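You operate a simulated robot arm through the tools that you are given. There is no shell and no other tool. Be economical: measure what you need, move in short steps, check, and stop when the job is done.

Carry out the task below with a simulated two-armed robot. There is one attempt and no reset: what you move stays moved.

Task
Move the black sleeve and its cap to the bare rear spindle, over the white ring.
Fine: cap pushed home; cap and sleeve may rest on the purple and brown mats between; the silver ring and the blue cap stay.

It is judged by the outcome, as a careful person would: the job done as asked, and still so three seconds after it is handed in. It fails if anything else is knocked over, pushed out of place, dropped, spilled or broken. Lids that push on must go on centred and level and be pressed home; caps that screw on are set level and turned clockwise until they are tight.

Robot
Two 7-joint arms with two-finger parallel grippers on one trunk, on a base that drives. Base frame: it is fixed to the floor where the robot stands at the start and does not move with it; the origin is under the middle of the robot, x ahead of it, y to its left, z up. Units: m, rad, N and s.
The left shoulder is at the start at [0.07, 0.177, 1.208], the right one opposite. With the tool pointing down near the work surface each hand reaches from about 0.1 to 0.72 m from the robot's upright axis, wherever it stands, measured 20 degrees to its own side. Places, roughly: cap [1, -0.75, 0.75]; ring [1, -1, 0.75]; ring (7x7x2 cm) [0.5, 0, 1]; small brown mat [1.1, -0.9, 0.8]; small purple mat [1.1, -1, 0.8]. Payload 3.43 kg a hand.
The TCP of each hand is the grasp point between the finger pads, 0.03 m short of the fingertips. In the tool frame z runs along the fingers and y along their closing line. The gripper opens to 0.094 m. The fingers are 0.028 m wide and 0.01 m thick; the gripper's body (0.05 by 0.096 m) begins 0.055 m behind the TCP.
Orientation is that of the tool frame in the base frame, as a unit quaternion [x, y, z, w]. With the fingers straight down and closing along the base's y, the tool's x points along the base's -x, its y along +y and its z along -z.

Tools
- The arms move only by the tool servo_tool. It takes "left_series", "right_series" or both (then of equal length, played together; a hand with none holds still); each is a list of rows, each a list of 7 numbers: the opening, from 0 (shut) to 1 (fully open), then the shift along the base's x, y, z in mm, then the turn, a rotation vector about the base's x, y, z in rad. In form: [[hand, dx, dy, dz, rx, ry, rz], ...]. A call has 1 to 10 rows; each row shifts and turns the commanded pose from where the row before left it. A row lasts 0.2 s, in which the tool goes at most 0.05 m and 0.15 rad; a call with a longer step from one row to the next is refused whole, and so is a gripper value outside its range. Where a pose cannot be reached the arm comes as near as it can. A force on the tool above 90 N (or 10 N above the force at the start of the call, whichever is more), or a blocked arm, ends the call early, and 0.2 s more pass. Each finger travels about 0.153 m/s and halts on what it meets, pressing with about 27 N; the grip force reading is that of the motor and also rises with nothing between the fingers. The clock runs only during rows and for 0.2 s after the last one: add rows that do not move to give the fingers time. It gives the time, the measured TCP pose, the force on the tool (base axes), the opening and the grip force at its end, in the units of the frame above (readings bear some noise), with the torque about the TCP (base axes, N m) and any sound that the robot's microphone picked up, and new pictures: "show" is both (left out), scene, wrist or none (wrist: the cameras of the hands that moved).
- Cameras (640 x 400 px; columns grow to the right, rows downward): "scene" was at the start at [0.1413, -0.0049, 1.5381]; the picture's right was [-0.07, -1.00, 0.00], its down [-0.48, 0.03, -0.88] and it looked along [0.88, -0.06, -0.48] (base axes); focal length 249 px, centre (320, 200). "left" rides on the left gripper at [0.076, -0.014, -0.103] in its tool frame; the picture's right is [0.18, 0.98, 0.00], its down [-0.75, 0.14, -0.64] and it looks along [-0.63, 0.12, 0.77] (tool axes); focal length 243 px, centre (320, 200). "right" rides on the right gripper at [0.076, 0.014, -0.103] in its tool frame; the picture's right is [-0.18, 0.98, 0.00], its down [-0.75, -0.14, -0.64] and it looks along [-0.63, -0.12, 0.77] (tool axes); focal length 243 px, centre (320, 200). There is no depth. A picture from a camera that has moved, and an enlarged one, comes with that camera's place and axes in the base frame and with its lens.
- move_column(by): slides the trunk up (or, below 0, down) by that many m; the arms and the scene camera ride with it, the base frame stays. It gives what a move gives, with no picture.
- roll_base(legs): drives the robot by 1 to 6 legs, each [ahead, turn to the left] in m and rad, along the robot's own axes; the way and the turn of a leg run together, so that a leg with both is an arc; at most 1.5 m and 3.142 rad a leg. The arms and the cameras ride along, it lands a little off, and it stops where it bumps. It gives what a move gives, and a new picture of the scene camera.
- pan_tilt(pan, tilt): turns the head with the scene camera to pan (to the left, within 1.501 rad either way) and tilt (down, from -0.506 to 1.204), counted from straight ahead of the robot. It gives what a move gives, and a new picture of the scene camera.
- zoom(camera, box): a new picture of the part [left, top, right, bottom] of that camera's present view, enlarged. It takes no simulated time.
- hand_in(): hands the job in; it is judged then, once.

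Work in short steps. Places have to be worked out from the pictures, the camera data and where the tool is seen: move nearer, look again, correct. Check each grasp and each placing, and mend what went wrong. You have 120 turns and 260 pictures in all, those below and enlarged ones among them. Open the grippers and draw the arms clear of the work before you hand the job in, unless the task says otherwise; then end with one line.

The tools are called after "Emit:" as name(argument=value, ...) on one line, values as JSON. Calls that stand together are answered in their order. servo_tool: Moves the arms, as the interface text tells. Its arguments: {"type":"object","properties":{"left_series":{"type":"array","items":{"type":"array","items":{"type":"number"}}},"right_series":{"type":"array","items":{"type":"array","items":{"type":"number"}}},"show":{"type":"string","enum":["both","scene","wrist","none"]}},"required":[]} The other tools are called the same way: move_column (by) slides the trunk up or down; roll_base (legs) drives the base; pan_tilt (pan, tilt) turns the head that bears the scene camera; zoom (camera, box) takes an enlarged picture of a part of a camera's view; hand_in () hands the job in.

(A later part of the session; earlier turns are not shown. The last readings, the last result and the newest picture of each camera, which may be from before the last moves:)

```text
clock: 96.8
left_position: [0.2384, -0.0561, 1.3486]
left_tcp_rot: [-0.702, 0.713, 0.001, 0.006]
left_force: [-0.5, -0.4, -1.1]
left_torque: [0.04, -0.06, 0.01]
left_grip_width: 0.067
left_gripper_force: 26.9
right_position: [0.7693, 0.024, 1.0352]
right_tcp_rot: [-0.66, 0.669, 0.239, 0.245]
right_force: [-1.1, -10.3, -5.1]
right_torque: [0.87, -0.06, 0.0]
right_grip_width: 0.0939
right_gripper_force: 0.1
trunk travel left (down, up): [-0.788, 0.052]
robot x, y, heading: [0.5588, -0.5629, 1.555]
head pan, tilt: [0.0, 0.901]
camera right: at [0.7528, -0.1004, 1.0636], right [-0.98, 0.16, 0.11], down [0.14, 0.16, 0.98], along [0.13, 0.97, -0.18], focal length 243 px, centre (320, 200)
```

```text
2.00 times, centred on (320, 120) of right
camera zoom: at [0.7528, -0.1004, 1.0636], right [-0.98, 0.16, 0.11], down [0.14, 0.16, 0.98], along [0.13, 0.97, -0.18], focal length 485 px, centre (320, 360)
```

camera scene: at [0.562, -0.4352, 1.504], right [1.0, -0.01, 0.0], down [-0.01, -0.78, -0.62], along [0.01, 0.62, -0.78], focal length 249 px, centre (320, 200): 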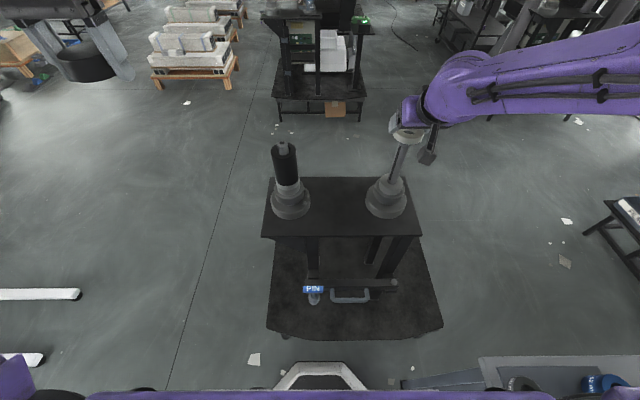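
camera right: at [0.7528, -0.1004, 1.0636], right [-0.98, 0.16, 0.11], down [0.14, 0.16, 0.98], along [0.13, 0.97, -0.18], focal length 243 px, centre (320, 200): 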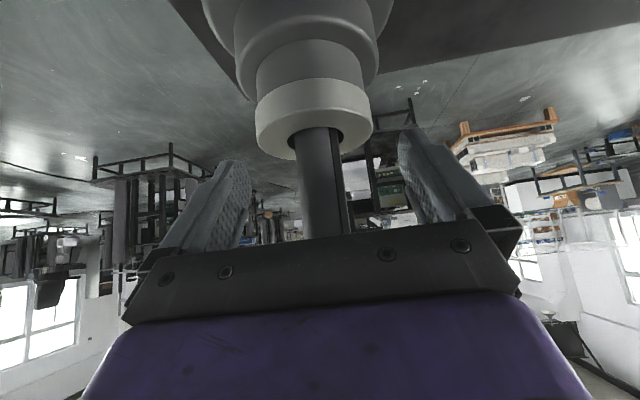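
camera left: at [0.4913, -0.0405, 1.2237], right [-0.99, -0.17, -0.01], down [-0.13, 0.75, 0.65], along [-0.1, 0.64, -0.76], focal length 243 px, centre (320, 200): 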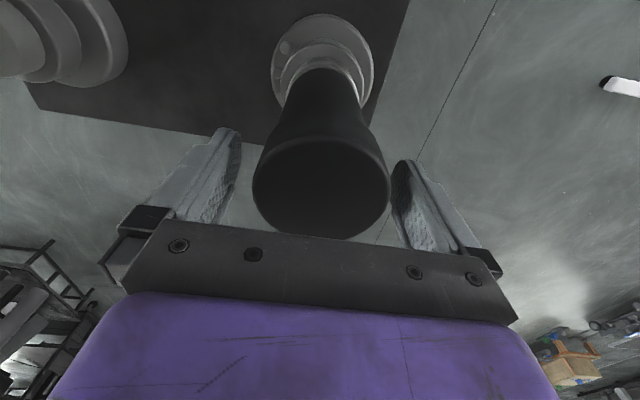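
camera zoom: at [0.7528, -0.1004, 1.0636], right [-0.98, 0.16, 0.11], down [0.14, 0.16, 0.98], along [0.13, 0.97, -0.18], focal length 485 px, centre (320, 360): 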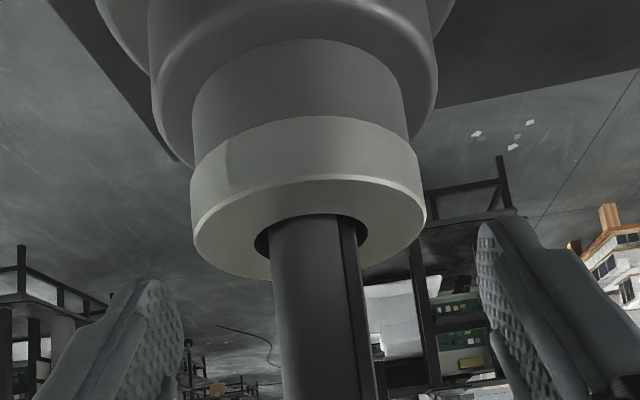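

The ring is seated flat on the step, roughly centred. I withdraw the hand back and up along its own axis.

Emit:
servo_tool(right_series=[[1, 0, -12, 2, 0, 0, 0], [1, 0, -25, 12, 0, 0, 0], [1, 0, -30, 25, 0, 0, 0], [1, 0, -30, 35, 0, 0, 0], [1, 0, -20, 40, 0, 0, 0], [1, 0, 0, 45, 0, 0, 0], [1, 0, 0, 45, 0, 0, 0], [1, 0, 0, 45, 0, 0, 0], [1, 0, 0, 0, 0, 0, 0]], show="scene")

Emit:
zoom(camera="scene", box=[350, 130, 430, 225])

```text
clock: 98.8
left_position: [0.2383, -0.0538, 1.3482]
left_tcp_rot: [-0.702, 0.712, 0.001, 0.006]
left_force: [-0.1, -0.4, -0.6]
left_torque: [0.01, 0.0, -0.02]
left_grip_width: 0.0671
left_gripper_force: 27.2
right_position: [0.7692, -0.0564, 1.1009]
right_tcp_rot: [-0.66, 0.668, 0.239, 0.245]
right_force: [0.4, -0.5, -0.9]
right_torque: [0.02, 0.01, -0.02]
right_grip_width: 0.0942
right_gripper_force: 0.1
right hand out of reach, approached as far as the arm can: row 4, 5, 6, 7, 8
trunk travel left (down, up): [-0.788, 0.052]
robot x, y, heading: [0.56, -0.5601, 1.556]
head pan, tilt: [0.0, 0.901]
camera scene: at [0.5618, -0.4361, 1.504], right [1.0, -0.01, 0.0], down [-0.01, -0.78, -0.62], along [0.01, 0.62, -0.78], focal length 249 px, centre (320, 200)
```

scene: 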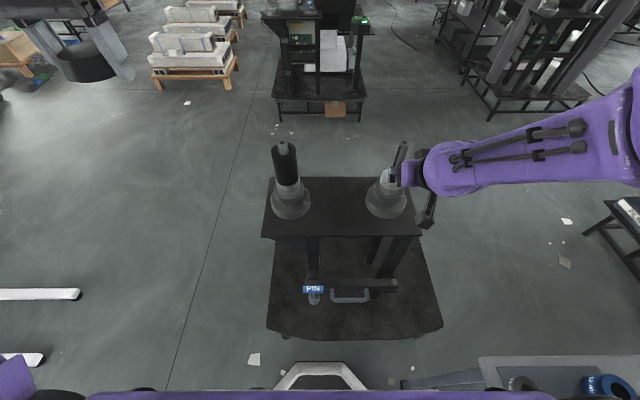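

```text
4.21 times, centred on (390, 178) of scene
camera zoom: at [0.5618, -0.4361, 1.504], right [1.0, -0.01, 0.0], down [-0.01, -0.78, -0.62], along [0.01, 0.62, -0.78], focal length 1048 px, centre (25, 295)
```

zoom: 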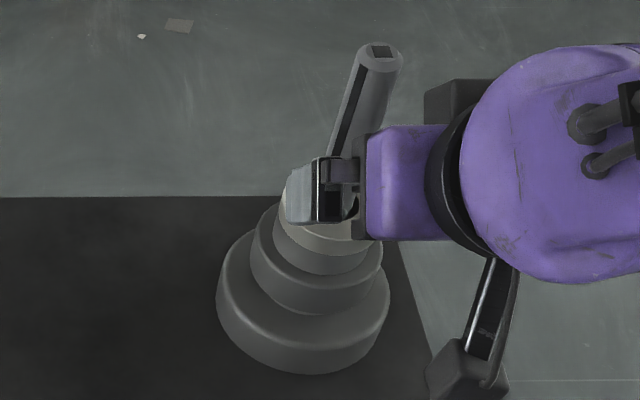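

The hand is clear of the rod but the tilted posture can't rise further. I untilt to vertical, which is reachable, while holding this commanded position.

Emit:
servo_tool(right_series=[[1, 0, 0, 0, -0.14, 0, 0], [1, 0, 0, 0, -0.14, 0, 0], [1, 0, 0, 0, -0.14, 0, 0], [1, 0, 0, 0, -0.14, 0, 0], [1, 0, 0, 0, -0.138, 0, 0], [1, 0, 0, 0, 0, 0, 0]], show="scene")

Emit:
zoom(camera="scene", box=[350, 110, 430, 225])

```text
clock: 100.2
left_position: [0.2372, -0.0535, 1.3471]
left_tcp_rot: [-0.701, 0.713, 0.001, 0.007]
left_force: [0.2, 0.3, -0.9]
left_torque: [0.03, 0.01, -0.01]
left_grip_width: 0.0669
left_gripper_force: 27.1
right_position: [0.7688, -0.0573, 1.101]
right_tcp_rot: [-0.704, 0.71, -0.005, 0.005]
right_force: [0.5, 0.2, -0.6]
right_torque: [0.01, 0.01, 0.0]
right_grip_width: 0.0941
right_gripper_force: 0.1
trunk travel left (down, up): [-0.788, 0.052]
robot x, y, heading: [0.5614, -0.5659, 1.557]
head pan, tilt: [0.0, 0.901]
camera scene: at [0.5616, -0.4362, 1.5041], right [1.0, -0.01, 0.0], down [-0.01, -0.78, -0.62], along [0.01, 0.62, -0.78], focal length 249 px, centre (320, 200)
```

scene: 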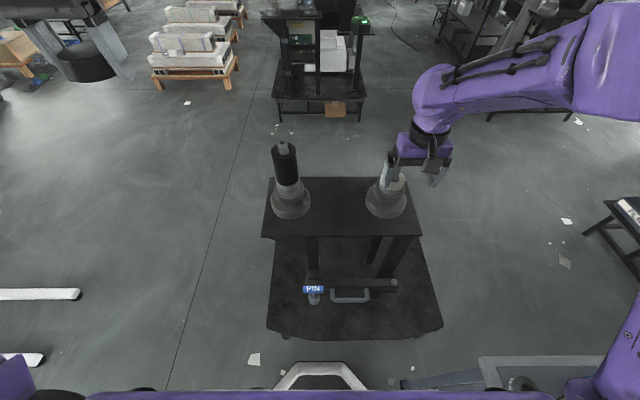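

```text
3.48 times, centred on (390, 168) of scene
camera zoom: at [0.5616, -0.4362, 1.5041], right [1.0, -0.01, 0.0], down [-0.01, -0.78, -0.62], along [0.01, 0.62, -0.78], focal length 866 px, centre (76, 313)
```

zoom: 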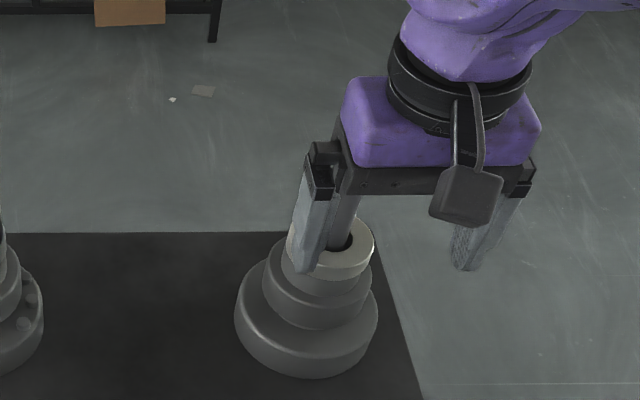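

Vertical again, and the white ring is visible and seated. I raise the hand, then turn the base left 0.3 rad for the sleeve.

Emit:
servo_tool(right_series=[[1, 0, 0, 45, 0, 0, 0], [1, 0, 0, 45, 0, 0, 0], [1, 0, 0, 45, 0, 0, 0], [1, -20, 10, 40, 0, 0, 0], [1, -40, 10, 0, 0, 0, 0], [1, -40, 10, 0, 0, 0, 0], [1, -40, 10, 0, 0, 0, 0], [1, -30, 0, 0, 0, 0, 0], [1, 0, 0, 0, 0, 0, 0]], show="none")

Emit:
zoom(camera="scene", box=[350, 130, 430, 225])

Emit:
roll_base(legs=[[0, 0.3]])

```text
clock: 102.2
left_position: [0.2387, -0.0543, 1.3472]
left_tcp_rot: [-0.701, 0.713, 0.001, 0.005]
left_force: [1.1, 1.2, -0.3]
left_torque: [0.0, -0.01, -0.06]
left_grip_width: 0.0673
left_gripper_force: 26.8
right_position: [0.5988, -0.0165, 1.2768]
right_tcp_rot: [-0.704, 0.711, -0.003, 0.005]
right_force: [-0.1, 0.0, 0.0]
right_torque: [-0.05, 0.02, 0.02]
right_grip_width: 0.0943
right_gripper_force: 0.0
trunk travel left (down, up): [-0.788, 0.052]
robot x, y, heading: [0.5595, -0.5623, 1.554]
head pan, tilt: [0.0, 0.901]
```

```text
4.21 times, centred on (390, 178) of scene
camera zoom: at [0.5625, -0.4359, 1.504], right [1.0, -0.01, 0.0], down [-0.01, -0.78, -0.62], along [0.01, 0.62, -0.78], focal length 1048 px, centre (25, 295)
```

zoom: 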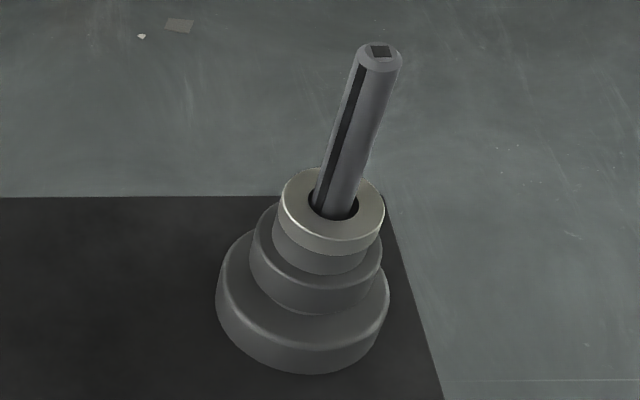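

```text
clock: 103.6
left_position: [0.1038, -0.1704, 1.3473]
left_tcp_rot: [0.8, -0.6, -0.001, -0.004]
left_force: [-0.1, -0.6, -1.0]
left_torque: [0.01, 0.0, -0.04]
left_grip_width: 0.0668
left_gripper_force: 27.0
right_position: [0.4356, -0.0278, 1.276]
right_tcp_rot: [0.802, -0.598, 0.004, -0.005]
right_force: [0.0, 0.3, -0.4]
right_torque: [-0.02, -0.01, -0.02]
right_grip_width: 0.094
right_gripper_force: 0.1
trunk travel left (down, up): [-0.788, 0.052]
robot x, y, heading: [0.5608, -0.565, 1.858]
head pan, tilt: [0.0, 0.901]
camera scene: at [0.5257, -0.4398, 1.504], right [0.96, 0.28, 0.0], down [0.22, -0.75, -0.62], along [-0.18, 0.6, -0.78], focal length 249 px, centre (320, 200)
```

scene: 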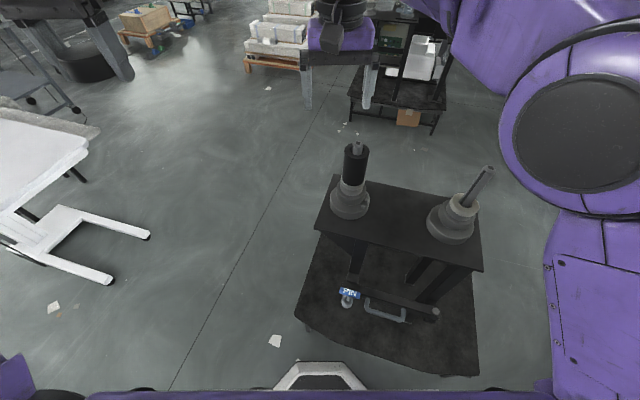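

The white ring sits squarely on the rear spindle. Now I move the right hand over the sleeve again.

Emit:
servo_tool(right_series=[[1, 15, 21, 0, -0.003, 0.012, -0.004], [1, 15, 21, -20, 0, 0, 0], [1, 14, 20, -20, 0, 0, 0], [1, 0, 0, -26, 0, 0, 0], [1, 0, 0, 0, 0, 0, 0]], show="wrist")

Emit:
zoom(camera="right", box=[240, 0, 400, 160])

```text
clock: 104.8
left_position: [0.1019, -0.1705, 1.3477]
left_tcp_rot: [0.8, -0.6, -0.001, -0.005]
left_force: [-0.7, -0.3, -1.0]
left_torque: [-0.01, 0.0, 0.01]
left_grip_width: 0.067
left_gripper_force: 27.0
right_position: [0.4814, 0.0336, 1.21]
right_tcp_rot: [0.801, -0.599, 0.0, -0.002]
right_force: [0.3, -0.2, 0.2]
right_torque: [0.02, 0.04, 0.01]
right_grip_width: 0.0941
right_gripper_force: 0.0
trunk travel left (down, up): [-0.788, 0.052]
robot x, y, heading: [0.56, -0.5663, 1.853]
head pan, tilt: [0.0, 0.901]
camera right: at [0.4887, -0.0438, 1.3112], right [-0.99, -0.1, 0.0], down [-0.08, 0.76, 0.64], along [-0.06, 0.64, -0.77], focal length 243 px, centre (320, 200)
```

right: 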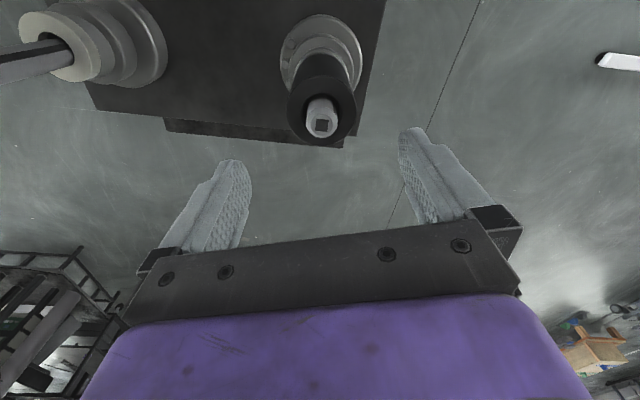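

```text
2.50 times, centred on (320, 80) of right
camera zoom: at [0.4887, -0.0438, 1.3112], right [-0.99, -0.1, 0.0], down [-0.08, 0.76, 0.64], along [-0.06, 0.64, -0.77], focal length 606 px, centre (320, 500)
```

zoom: 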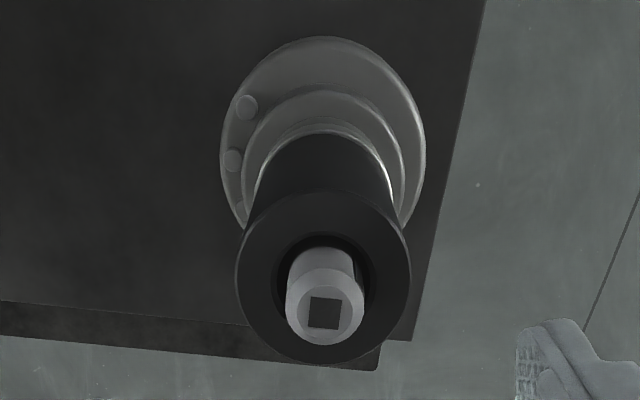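

Aligned as before. I descend and grip the sleeve.

Emit:
servo_tool(right_series=[[1, -1, 0, -40, 0, 0, 0], [1, 0, 0, -40, 0, 0, 0], [1, 0, 0, -30, 0, 0, 0], [1, 0, 0, -15, 0, 0, 0], [1, 0, 0, 0, 0, 0, 0], [0.6, 0, 0, 0, 0, 0, 0], [0.4, 0, 0, 0, 0, 0, 0], [0.25, 0, 0, 0, 0, 0, 0], [0.25, 0, 0, 0, 0, 0, 0]], show="wrist")

Emit:
servo_tool(right_series=[[0.25, 0, 0, 15, 0, 0, 0], [0.25, 0, 0, 25, 0, 0, 0], [0.25, 0, 0, 35, 0, 0, 0], [0.25, 0, 0, 35, 0, 0, 0], [0.25, 0, 0, 35, 0, 0, 0], [0.25, 0, 0, 35, 0, 0, 0], [0.25, 0, 0, 20, 0, 0, 0], [0.25, 0, 0, 0, 0, 0, 0]])

```text
clock: 106.8
left_position: [0.1017, -0.1702, 1.3477]
left_tcp_rot: [0.8, -0.6, -0.001, -0.005]
left_force: [0.0, -0.1, -0.9]
left_torque: [0.03, 0.0, 0.02]
left_grip_width: 0.067
left_gripper_force: 27.0
right_position: [0.4783, 0.0333, 1.0849]
right_tcp_rot: [0.801, -0.599, 0.001, 0.0]
right_force: [-0.5, 1.6, -0.1]
right_torque: [0.01, -0.03, 0.0]
right_grip_width: 0.0606
right_gripper_force: 27.2
trunk travel left (down, up): [-0.788, 0.052]
robot x, y, heading: [0.5602, -0.5598, 1.85]
head pan, tilt: [0.0, 0.901]
camera right: at [0.4862, -0.0442, 1.186], right [-0.99, -0.1, 0.0], down [-0.08, 0.76, 0.64], along [-0.06, 0.64, -0.77], focal length 243 px, centre (320, 200)
```

right: 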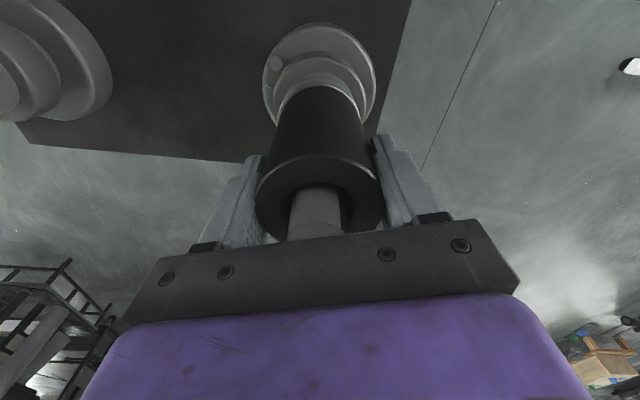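

```text
clock: 108.6
left_position: [0.1015, -0.1712, 1.3466]
left_tcp_rot: [0.8, -0.6, -0.001, -0.006]
left_force: [0.1, 0.1, -0.7]
left_torque: [0.03, 0.0, -0.01]
left_grip_width: 0.0672
left_gripper_force: 27.4
right_position: [0.4792, 0.0342, 1.2854]
right_tcp_rot: [0.801, -0.599, 0.0, 0.0]
right_force: [0.2, -0.7, -5.1]
right_torque: [0.0, 0.01, -0.01]
right_grip_width: 0.0607
right_gripper_force: 27.1
trunk travel left (down, up): [-0.788, 0.052]
robot x, y, heading: [0.5583, -0.5622, 1.857]
head pan, tilt: [0.0, 0.901]
camera scene: at [0.5243, -0.4396, 1.5039], right [0.96, 0.28, 0.0], down [0.22, -0.75, -0.62], along [-0.17, 0.6, -0.78], focal length 249 px, centre (320, 200)
camera right: at [0.4867, -0.0428, 1.3863], right [-0.99, -0.1, 0.0], down [-0.08, 0.76, 0.64], along [-0.06, 0.64, -0.77], focal length 243 px, centre (320, 200)
```

scene: 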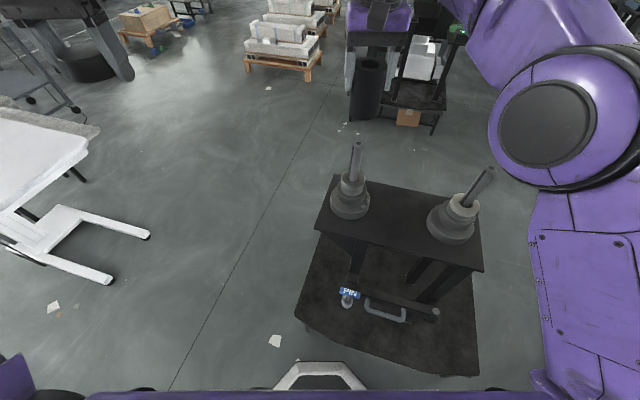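
right: 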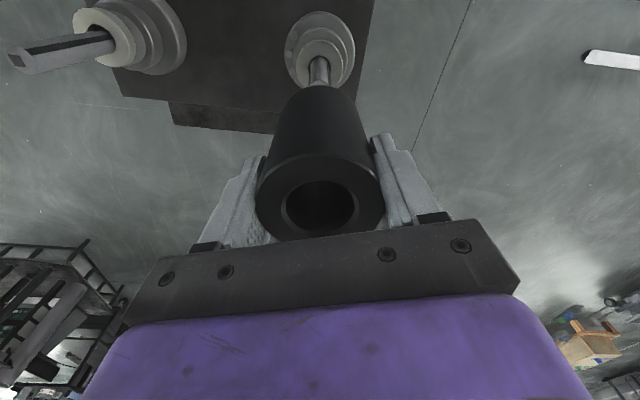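

The sleeve is lifted and the silver ring stayed. I turn the base back right 0.3 rad.

Emit:
roll_base(legs=[[0, -0.3]])

```text
clock: 110.0
left_position: [0.2359, -0.0526, 1.3467]
left_tcp_rot: [-0.702, 0.712, 0.001, 0.006]
left_force: [-0.5, -0.5, -1.5]
left_torque: [0.01, 0.04, 0.02]
left_grip_width: 0.067
left_gripper_force: 27.2
right_position: [0.6557, 0.0319, 1.2851]
right_tcp_rot: [-0.703, 0.711, -0.001, 0.002]
right_force: [-0.3, -0.2, -6.5]
right_torque: [-0.02, -0.01, 0.02]
right_grip_width: 0.0606
right_gripper_force: 27.1
trunk travel left (down, up): [-0.788, 0.052]
robot x, y, heading: [0.5597, -0.5675, 1.557]
head pan, tilt: [0.0, 0.901]
camera scene: at [0.5601, -0.4346, 1.5039], right [1.0, -0.01, 0.0], down [-0.01, -0.78, -0.62], along [0.01, 0.62, -0.78], focal length 249 px, centre (320, 200)
```

scene: 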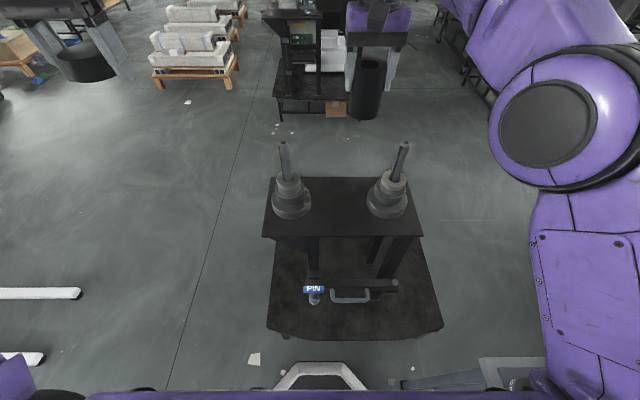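

I zoom to refix the rear rod's position relative to the front one.

Emit:
zoom(camera="scene", box=[264, 130, 424, 230])

```text
4.00 times, centred on (344, 180) of scene
camera zoom: at [0.5601, -0.4346, 1.5039], right [1.0, -0.01, 0.0], down [-0.01, -0.78, -0.62], along [0.01, 0.62, -0.78], focal length 996 px, centre (224, 280)
```

zoom: 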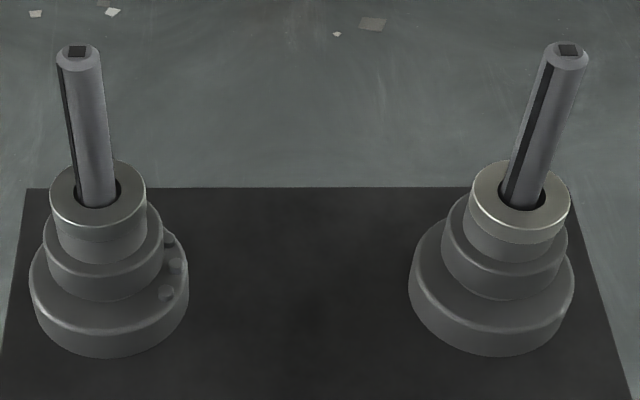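

Rear rod at ≈(0.770,0.035), and the front matches its earlier position. I move the sleeve over it, still high.

Emit:
servo_tool(right_series=[[0.25, 30, 1, 0, 0, 0, 0], [0.25, 30, 1, 0, 0, 0, 0], [0.25, 30, 0, 0, 0, 0, 0], [0.25, 24, 0, -10, 0, 0, 0], [0.25, 0, 0, -30, 0, 0, 0], [0.25, 0, 0, -20, 0, 0, 0], [0.25, 0, 0, 0, 0, 0, 0]])

Emit:
zoom(camera="scene", box=[350, 60, 450, 225])

Emit:
zoom(camera="right", box=[220, 0, 420, 260])

```text
clock: 111.6
left_position: [0.2369, -0.054, 1.3473]
left_tcp_rot: [-0.702, 0.712, 0.0, 0.004]
left_force: [0.2, -0.5, -2.0]
left_torque: [0.02, 0.02, 0.0]
left_grip_width: 0.067
left_gripper_force: 27.0
right_position: [0.772, 0.0342, 1.2251]
right_tcp_rot: [-0.703, 0.711, 0.001, 0.0]
right_force: [0.7, -1.4, -5.4]
right_torque: [-0.02, -0.01, 0.03]
right_grip_width: 0.0604
right_gripper_force: 26.9
trunk travel left (down, up): [-0.788, 0.052]
robot x, y, heading: [0.5619, -0.5645, 1.56]
head pan, tilt: [0.0, 0.901]
camera scene: at [0.5623, -0.4348, 1.5039], right [1.0, -0.01, 0.0], down [-0.01, -0.78, -0.62], along [0.01, 0.62, -0.78], focal length 249 px, centre (320, 200)
camera right: at [0.7575, -0.0422, 1.3261], right [-0.98, 0.2, 0.0], down [0.15, 0.75, 0.64], along [0.13, 0.63, -0.77], focal length 243 px, centre (320, 200)
```

scene: 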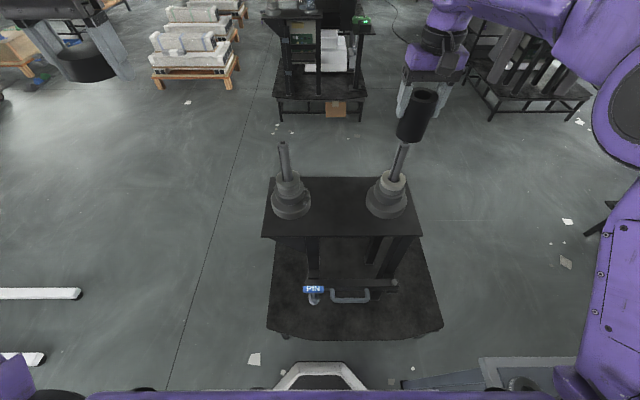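
right: 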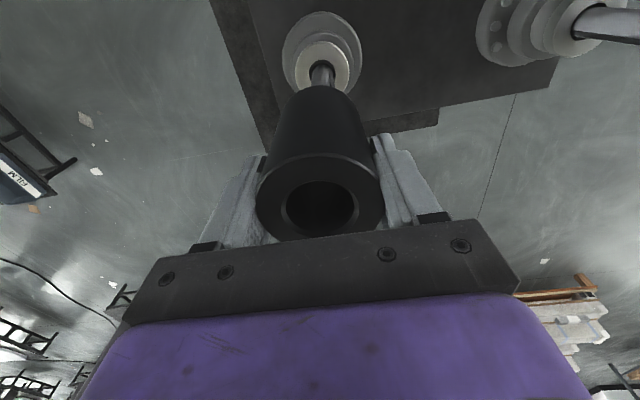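

```text
2.42 times, centred on (400, 142) of scene
camera zoom: at [0.5623, -0.4348, 1.5039], right [1.0, -0.01, 0.0], down [-0.01, -0.78, -0.62], along [0.01, 0.62, -0.78], focal length 604 px, centre (126, 339)
```

zoom: 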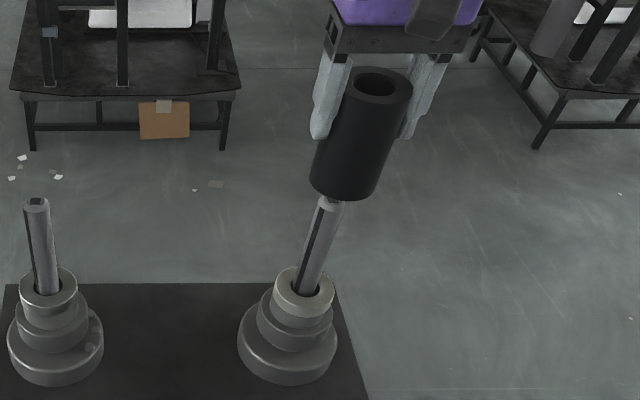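

```text
1.54 times, centred on (320, 130) of right
camera zoom: at [0.7575, -0.0422, 1.3261], right [-0.98, 0.2, 0.0], down [0.15, 0.75, 0.64], along [0.13, 0.63, -0.77], focal length 373 px, centre (320, 308)
```

zoom: 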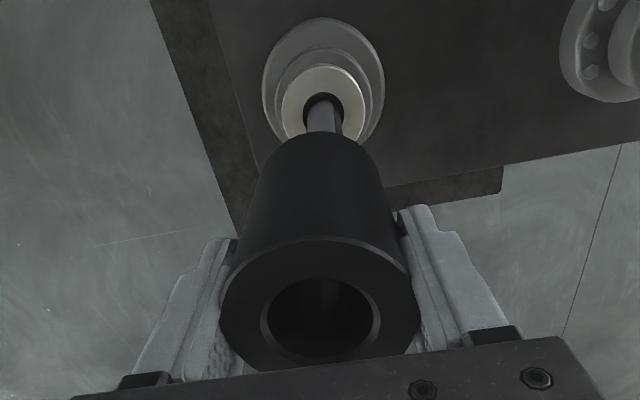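

The sleeve axis lines up with the rod (a couple of mm right). I nudge -2 mm in x and thread it down 60 mm, watching force.

Emit:
servo_tool(right_series=[[0.25, -2, 0, -10, 0, 0, 0], [0.25, 0, 0, -10, 0, 0, 0], [0.25, 0, 0, -8, 0, 0, 0], [0.25, 0, 0, -8, 0, 0, 0], [0.25, 0, 0, -8, 0, 0, 0], [0.25, 0, 0, -8, 0, 0, 0], [0.25, 0, 0, -8, 0, 0, 0], [0.25, 0, 0, 0, 0, 0, 0]])

Emit:
zoom(camera="scene", box=[350, 80, 450, 225])

```text
clock: 113.4
left_position: [0.2368, -0.0529, 1.3466]
left_tcp_rot: [-0.702, 0.713, 0.001, 0.005]
left_force: [0.6, -0.2, -1.0]
left_torque: [0.01, 0.01, -0.02]
left_grip_width: 0.0669
left_gripper_force: 27.1
right_position: [0.7686, 0.0347, 1.1642]
right_tcp_rot: [-0.704, 0.71, 0.0, -0.001]
right_force: [0.2, -0.3, -5.5]
right_torque: [0.0, -0.04, 0.02]
right_grip_width: 0.0605
right_gripper_force: 26.6
trunk travel left (down, up): [-0.788, 0.052]
robot x, y, heading: [0.558, -0.5633, 1.562]
head pan, tilt: [0.0, 0.901]
camera scene: at [0.5618, -0.4345, 1.5039], right [1.0, -0.01, 0.0], down [-0.01, -0.78, -0.62], along [0.01, 0.62, -0.78], focal length 249 px, centre (320, 200)
camera right: at [0.7544, -0.0419, 1.2658], right [-0.98, 0.2, 0.0], down [0.15, 0.75, 0.64], along [0.13, 0.63, -0.77], focal length 243 px, centre (320, 200)
```

scene: 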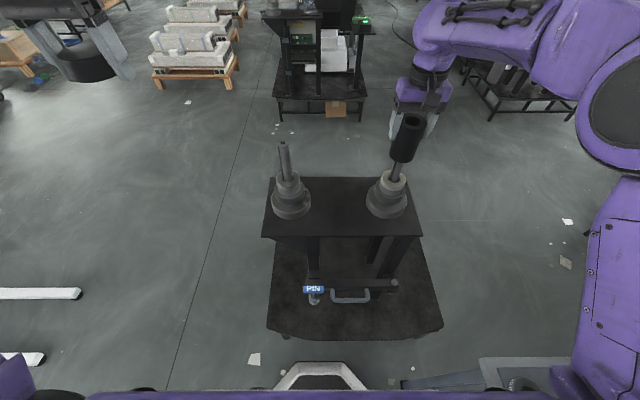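
right: 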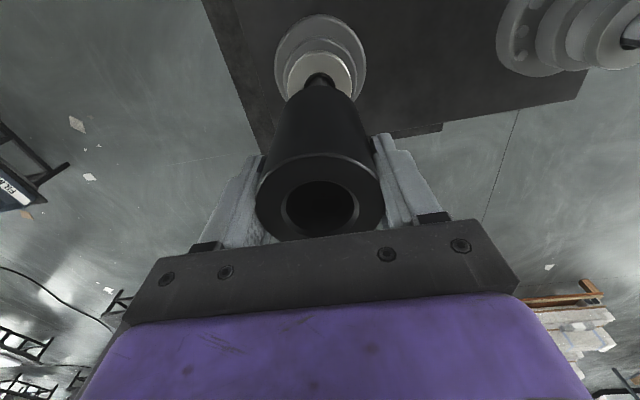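

```text
2.76 times, centred on (400, 152) of scene
camera zoom: at [0.5618, -0.4345, 1.5039], right [1.0, -0.01, 0.0], down [-0.01, -0.78, -0.62], along [0.01, 0.62, -0.78], focal length 687 px, centre (99, 331)
```

zoom: 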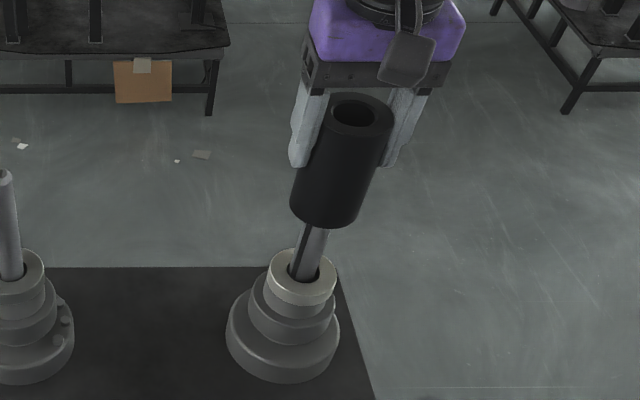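

Threaded with no side force. I continue down, slowing near the ring.

Emit:
servo_tool(right_series=[[0.25, 0, 0, -15, 0, 0, 0], [0.25, 0, 0, -15, 0, 0, 0], [0.25, 0, 0, -15, 0, 0, 0], [0.25, 0, 0, -12, 0, 0, 0], [0.25, 0, 0, -8, 0, 0, 0], [0.25, 0, 0, -6, 0, 0, 0], [0.25, 0, 0, -4, 0, 0, 0], [0.25, 0, 0, 0, 0, 0, 0]], show="wrist")

Emit:
zoom(camera="scene", box=[350, 110, 450, 225])

```text
clock: 115.2
left_position: [0.2369, -0.0519, 1.3483]
left_tcp_rot: [-0.702, 0.712, 0.001, 0.006]
left_force: [0.4, -0.1, -1.0]
left_torque: [-0.01, -0.02, 0.02]
left_grip_width: 0.0672
left_gripper_force: 26.5
right_position: [0.7698, 0.0335, 1.0898]
right_tcp_rot: [-0.704, 0.711, 0.0, 0.0]
right_force: [-0.7, 0.3, -5.7]
right_torque: [-0.03, 0.02, -0.04]
right_grip_width: 0.0608
right_gripper_force: 26.9
trunk travel left (down, up): [-0.788, 0.052]
robot x, y, heading: [0.5601, -0.5617, 1.561]
head pan, tilt: [0.0, 0.901]
camera right: at [0.7547, -0.0423, 1.1908], right [-0.98, 0.2, 0.0], down [0.15, 0.75, 0.64], along [0.13, 0.63, -0.77], focal length 243 px, centre (320, 200)
```

right: 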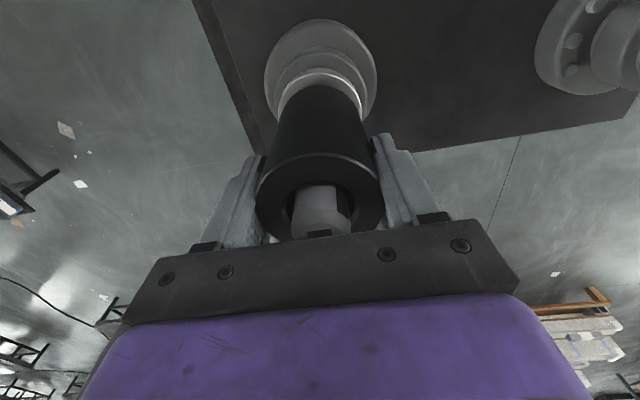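

```text
3.48 times, centred on (400, 168) of scene
camera zoom: at [0.5617, -0.4345, 1.5039], right [1.0, -0.01, 0.0], down [-0.01, -0.78, -0.62], along [0.01, 0.62, -0.78], focal length 866 px, centre (42, 313)
```

zoom: 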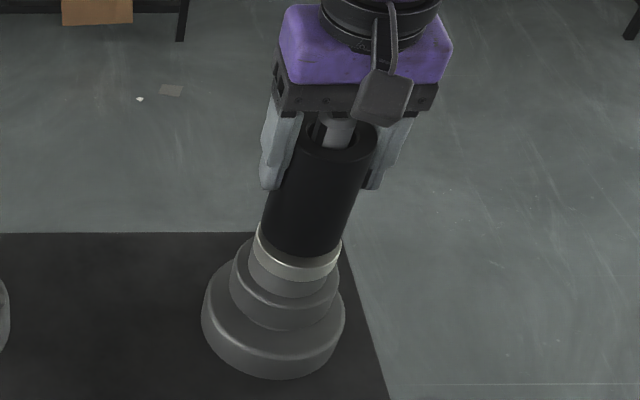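

Nearly home with the weight still on the hand. I ease down in small steps until contact.

Emit:
servo_tool(right_series=[[0.25, 0, 0, -2, 0, 0, 0], [0.25, 0, 0, -2, 0, 0, 0], [0.25, 0, 0, -1, 0, 0, 0], [0.25, 0, 0, 0, 0, 0, 0]], show="none")

```text
clock: 116.2
left_position: [0.237, -0.0541, 1.3479]
left_tcp_rot: [-0.702, 0.712, 0.001, 0.005]
left_force: [0.9, 0.1, -1.5]
left_torque: [-0.02, 0.04, 0.02]
left_grip_width: 0.0671
left_gripper_force: 27.0
right_position: [0.7697, 0.0329, 1.0846]
right_tcp_rot: [-0.703, 0.711, 0.0, 0.001]
right_force: [0.6, 1.4, -3.3]
right_torque: [-0.02, 0.01, -0.04]
right_grip_width: 0.0602
right_gripper_force: 27.0
trunk travel left (down, up): [-0.788, 0.052]
robot x, y, heading: [0.5606, -0.5639, 1.557]
head pan, tilt: [0.0, 0.901]
```

Contact is starting at the same height as on the front spindle. One more mm, then release and rise.

Emit:
servo_tool(right_series=[[0.25, 0, 0, -1, 0, 0, 0], [0.25, 0, 0, 0, 0, 0, 0], [0.5, 0, 0, 0, 0, 0, 0], [0.8, 0, 0, 0, 0, 0, 0], [1, 0, 0, 0, 0, 0, 0], [1, 0, 0, 20, 0, 0, 0], [1, 0, 0, 40, 0, 0, 0], [1, 0, 0, 45, 0, 0, 0], [1, 0, -10, 45, 0, 0, 0], [1, 0, -10, 45, 0, 0, 0]], show="scene")

Emit:
zoom(camera="scene", box=[350, 110, 450, 225])

```text
clock: 118.4
left_position: [0.2368, -0.0563, 1.3478]
left_tcp_rot: [-0.702, 0.712, 0.002, 0.006]
left_force: [-0.1, 0.0, -1.0]
left_torque: [0.04, 0.01, 0.02]
left_grip_width: 0.0669
left_gripper_force: 27.6
right_position: [0.7692, 0.0109, 1.2819]
right_tcp_rot: [-0.704, 0.711, 0.0, 0.001]
right_force: [-0.1, 0.3, -0.2]
right_torque: [0.04, -0.01, 0.0]
right_grip_width: 0.0942
right_gripper_force: 0.1
trunk travel left (down, up): [-0.788, 0.052]
robot x, y, heading: [0.5627, -0.5651, 1.56]
head pan, tilt: [0.0, 0.901]
camera scene: at [0.561, -0.4371, 1.5041], right [1.0, -0.01, 0.0], down [-0.01, -0.78, -0.62], along [0.01, 0.62, -0.78], focal length 249 px, centre (320, 200)
```

scene: 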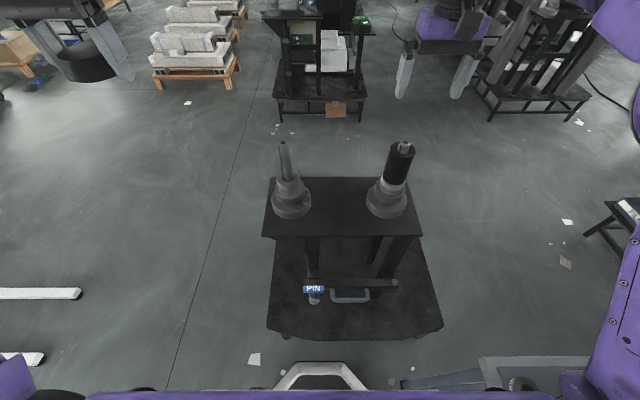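

```text
3.48 times, centred on (400, 168) of scene
camera zoom: at [0.561, -0.4371, 1.5041], right [1.0, -0.01, 0.0], down [-0.01, -0.78, -0.62], along [0.01, 0.62, -0.78], focal length 866 px, centre (42, 313)
```

zoom: 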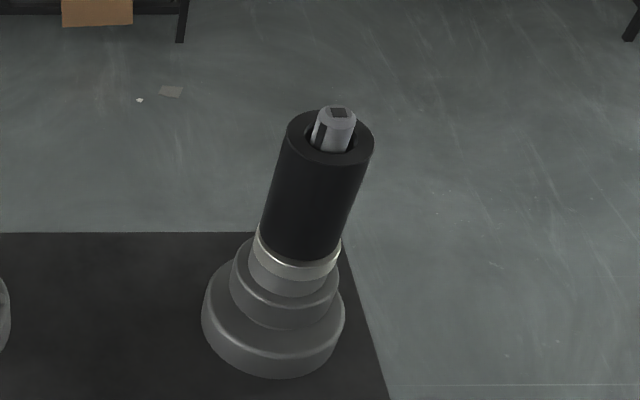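

The sleeve stands properly on the white ring. To put the cap on with the left hand, I turn the base right about 0.6 rad.

Emit:
roll_base(legs=[[0, -0.6]])

Emit:
zoom(camera="left", box=[0, 0, 640, 400])

```text
clock: 120.4
left_position: [0.5805, 0.0406, 1.3475]
left_tcp_rot: [-0.459, 0.889, -0.001, 0.005]
left_force: [-0.7, -0.2, -1.5]
left_torque: [0.01, 0.01, 0.04]
left_grip_width: 0.0673
left_gripper_force: 27.6
right_position: [1.0573, -0.2073, 1.2804]
right_tcp_rot: [-0.46, 0.888, 0.0, 0.001]
right_force: [-0.2, -0.2, 0.3]
right_torque: [0.02, -0.02, 0.0]
right_grip_width: 0.094
right_gripper_force: 0.1
trunk travel left (down, up): [-0.788, 0.052]
robot x, y, heading: [0.5592, -0.5625, 0.958]
head pan, tilt: [0.0, 0.901]
camera scene: at [0.6318, -0.4579, 1.504], right [0.82, -0.58, 0.0], down [-0.45, -0.64, -0.62], along [0.36, 0.51, -0.78], focal length 249 px, centre (320, 200)
```

scene: 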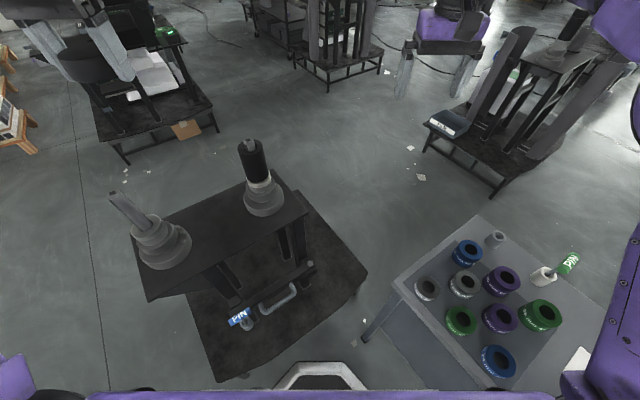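

```text
1.00 times, centred on (320, 200) of left (not enlarged: the box is as wide or as high as the picture)
camera zoom: at [0.5479, -0.0304, 1.4488], right [-0.91, 0.42, -0.01], down [0.31, 0.69, 0.65], along [0.28, 0.59, -0.76], focal length 243 px, centre (320, 200)
```

zoom: 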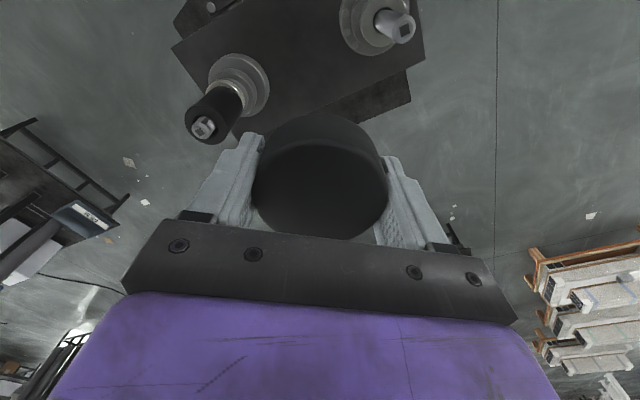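

The cap's hold is unchanged since it was gripped (cap bottom ≈14 mm below the TCP, level). I move it over the rear spindle at z≈1.20.

Emit:
servo_tool(left_series=[[0.3, 38, -1, -20, 0, 0, 0], [0.3, 38, -1, -25, 0, 0, 0], [0.3, 38, -1, -25, 0, 0, 0], [0.3, 38, -1, -25, 0, 0, 0], [0.3, 37, -1, -20, 0, 0, 0], [0.3, 0, 0, -30, 0, 0, 0], [0.3, 0, 0, 0, 0, 0, 0]])

Emit:
zoom(camera="scene", box=[200, 70, 320, 220])

```text
clock: 122.0
left_position: [0.7702, 0.0339, 1.2019]
left_tcp_rot: [-0.459, 0.888, 0.0, 0.005]
left_force: [0.3, -0.7, -0.8]
left_torque: [0.02, -0.02, 0.01]
left_grip_width: 0.0669
left_gripper_force: 26.9
right_position: [1.0577, -0.2071, 1.2803]
right_tcp_rot: [-0.461, 0.888, 0.0, 0.001]
right_force: [-0.2, 0.3, -0.5]
right_torque: [0.0, 0.02, 0.02]
right_grip_width: 0.094
right_gripper_force: 0.1
trunk travel left (down, up): [-0.788, 0.052]
robot x, y, heading: [0.5571, -0.5636, 0.958]
head pan, tilt: [0.0, 0.901]
camera scene: at [0.6322, -0.4584, 1.504], right [0.82, -0.58, 0.0], down [-0.45, -0.64, -0.62], along [0.36, 0.51, -0.78], focal length 249 px, centre (320, 200)
camera left: at [0.7373, -0.0364, 1.3029], right [-0.91, 0.42, -0.01], down [0.31, 0.69, 0.65], along [0.28, 0.59, -0.76], focal length 243 px, centre (320, 200)
```

scene: 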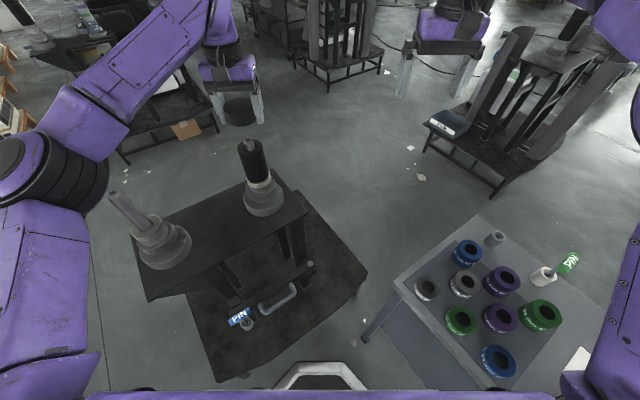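
left: 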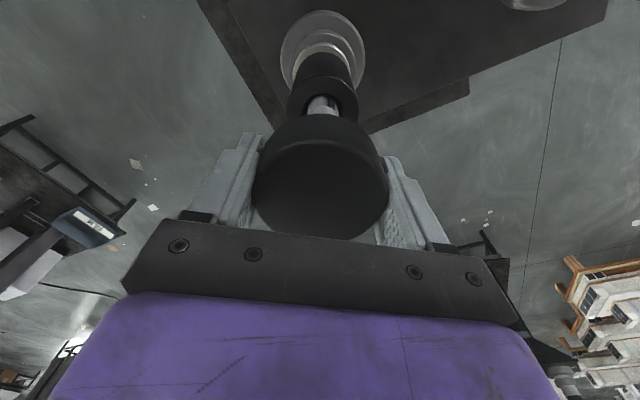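

```text
2.67 times, centred on (260, 145) of scene
camera zoom: at [0.6322, -0.4584, 1.504], right [0.82, -0.58, 0.0], down [-0.45, -0.64, -0.62], along [0.36, 0.51, -0.78], focal length 664 px, centre (480, 347)
```

zoom: 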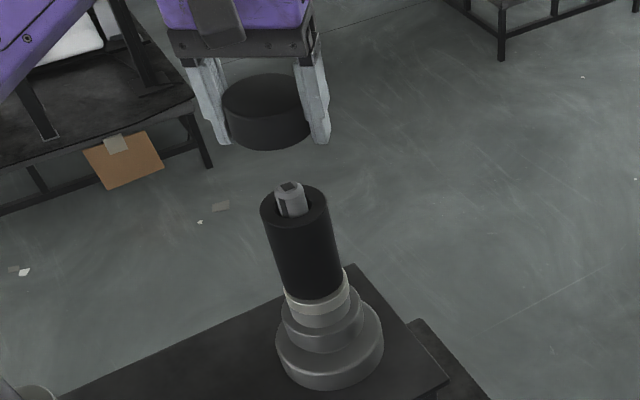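

I zoom more closely to check the cap against the sleeve and rod.

Emit:
zoom(camera="scene", box=[216, 90, 272, 170])

Emit:
zoom(camera="left", box=[240, 60, 400, 250])

```text
5.00 times, centred on (244, 130) of scene
camera zoom: at [0.6322, -0.4584, 1.504], right [0.82, -0.58, 0.0], down [-0.45, -0.64, -0.62], along [0.36, 0.51, -0.78], focal length 1245 px, centre (700, 550)
```

zoom: 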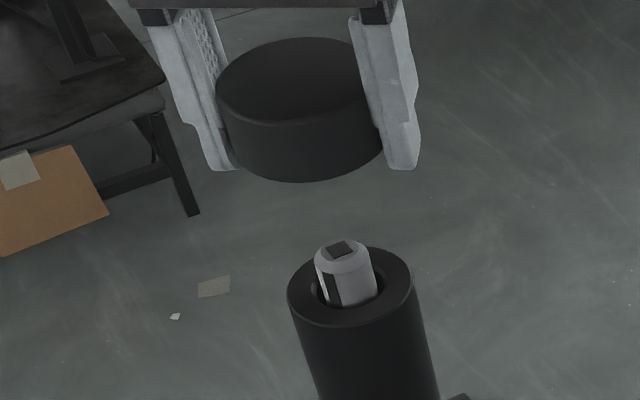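

```text
2.11 times, centred on (320, 155) of left
camera zoom: at [0.7373, -0.0364, 1.3029], right [-0.91, 0.42, -0.01], down [0.31, 0.69, 0.65], along [0.28, 0.59, -0.76], focal length 511 px, centre (320, 295)
```

zoom: 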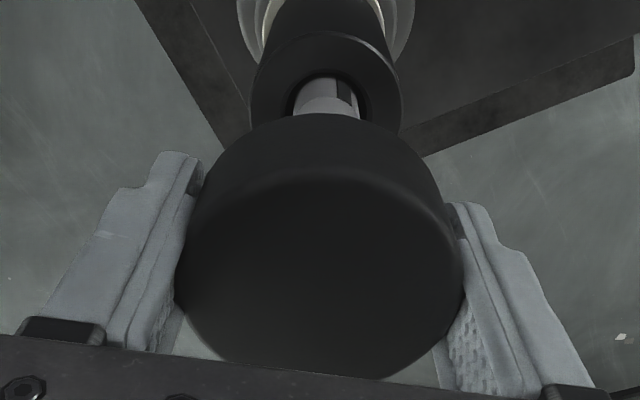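

Cap, sleeve and rod agree to about 2 mm. I nudge slightly toward the rod and lower to just above it.

Emit:
servo_tool(left_series=[[0.3, -1, 1, -20, 0, 0, 0], [0.3, 0, 0, -20, 0, 0, 0], [0.3, 0, 0, -12, 0, 0, 0], [0.3, 0, 0, 0, 0, 0, 0]], show="wrist")

Emit:
zoom(camera="scene", box=[216, 100, 276, 180])

```text
clock: 123.0
left_position: [0.7714, 0.0357, 1.1499]
left_tcp_rot: [-0.46, 0.888, -0.001, 0.005]
left_force: [0.5, 0.3, -1.6]
left_torque: [-0.01, 0.01, 0.01]
left_grip_width: 0.0673
left_gripper_force: 27.1
right_position: [1.0583, -0.2084, 1.2794]
right_tcp_rot: [-0.461, 0.888, -0.001, 0.001]
right_force: [0.3, 0.4, 0.1]
right_torque: [0.02, -0.06, 0.0]
right_grip_width: 0.094
right_gripper_force: 0.1
trunk travel left (down, up): [-0.788, 0.052]
robot x, y, heading: [0.5605, -0.5635, 0.958]
head pan, tilt: [0.0, 0.901]
camera left: at [0.7364, -0.0346, 1.2513], right [-0.91, 0.42, -0.01], down [0.31, 0.69, 0.65], along [0.28, 0.59, -0.76], focal length 243 px, centre (320, 200)
```

left: 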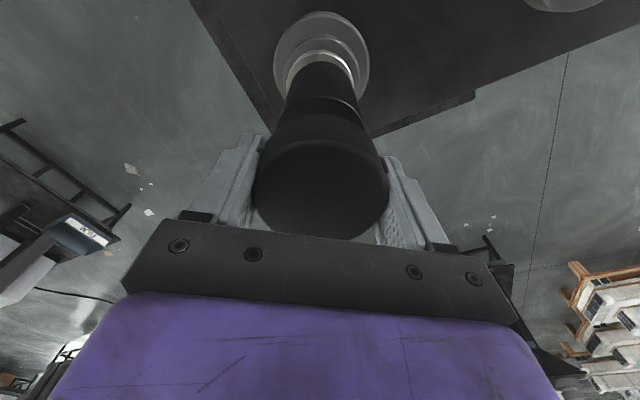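

```text
5.00 times, centred on (246, 140) of scene
camera zoom: at [0.6324, -0.4582, 1.504], right [0.82, -0.58, 0.0], down [-0.45, -0.64, -0.62], along [0.36, 0.51, -0.78], focal length 1245 px, centre (690, 500)
```

zoom: 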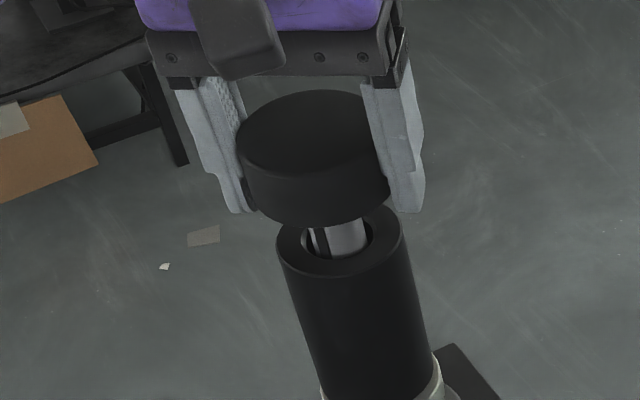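

It looks aligned. I lower in small steps and watch for contact.

Emit:
servo_tool(left_series=[[0.3, 0, 0, -5, 0, 0, 0], [0.3, 0, 0, -4, 0, 0, 0], [0.3, 0, 0, -4, 0, 0, 0], [0.3, 0, 0, -3, 0, 0, 0], [0.3, 0, 0, 0, 0, 0, 0]], show="none")

Emit:
zoom(camera="scene", box=[216, 110, 276, 190])

```text
clock: 124.2
left_position: [0.7716, 0.0359, 1.1365]
left_tcp_rot: [-0.459, 0.888, 0.0, 0.005]
left_force: [0.0, -0.9, -0.6]
left_torque: [0.0, -0.01, -0.01]
left_grip_width: 0.067
left_gripper_force: 26.7
right_position: [1.0586, -0.2073, 1.2809]
right_tcp_rot: [-0.46, 0.888, -0.001, 0.002]
right_force: [-0.6, -0.1, 0.1]
right_torque: [0.0, 0.02, 0.01]
right_grip_width: 0.094
right_gripper_force: 0.0
trunk travel left (down, up): [-0.788, 0.052]
robot x, y, heading: [0.5653, -0.5629, 0.951]
head pan, tilt: [0.0, 0.901]
```

```text
5.00 times, centred on (246, 150) of scene
camera zoom: at [0.6327, -0.4584, 1.504], right [0.82, -0.58, 0.0], down [-0.45, -0.64, -0.62], along [0.36, 0.51, -0.78], focal length 1245 px, centre (690, 450)
```

zoom: 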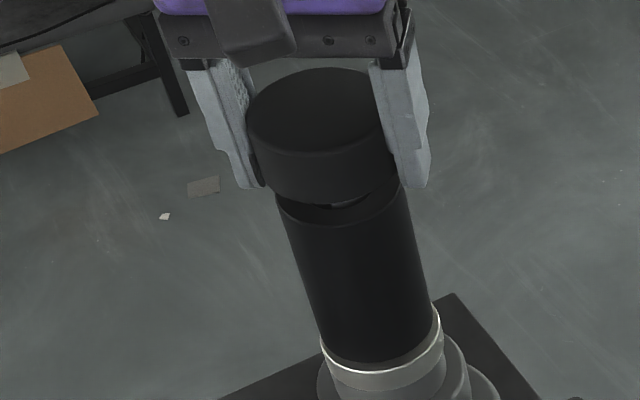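

Cap bottom is just past the rod's tip with no force. I continue.

Emit:
servo_tool(left_series=[[0.3, 0, 0, -3, 0, 0, 0], [0.3, 0, 0, -3, 0, 0, 0], [0.3, 0, 0, -2, 0, 0, 0], [0.3, 0, 0, 0, 0, 0, 0]], show="none")

Emit:
zoom(camera="scene", box=[216, 110, 276, 190])

```text
clock: 125.2
left_position: [0.7706, 0.0341, 1.1267]
left_tcp_rot: [-0.459, 0.888, -0.001, 0.006]
left_force: [-0.1, -0.1, -0.3]
left_torque: [-0.01, -0.04, 0.02]
left_grip_width: 0.0671
left_gripper_force: 27.1
right_position: [1.0597, -0.2078, 1.2796]
right_tcp_rot: [-0.459, 0.888, 0.0, 0.001]
right_force: [0.9, 0.2, 0.3]
right_torque: [0.01, -0.01, 0.01]
right_grip_width: 0.0941
right_gripper_force: 0.1
trunk travel left (down, up): [-0.788, 0.052]
robot x, y, heading: [0.5579, -0.5614, 0.957]
head pan, tilt: [0.0, 0.901]
```

```text
5.00 times, centred on (246, 150) of scene
camera zoom: at [0.6327, -0.4584, 1.504], right [0.82, -0.58, 0.0], down [-0.45, -0.64, -0.62], along [0.36, 0.51, -0.78], focal length 1245 px, centre (690, 450)
```

zoom: 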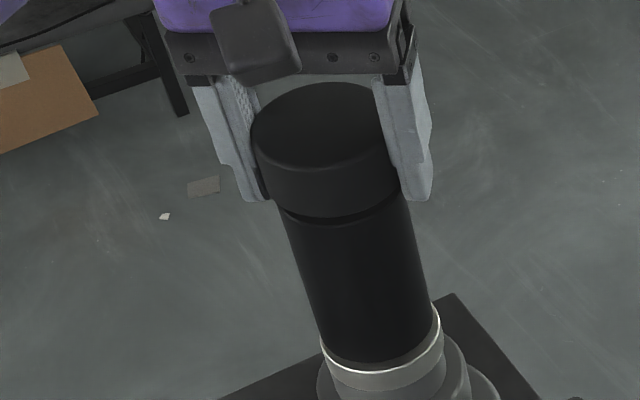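

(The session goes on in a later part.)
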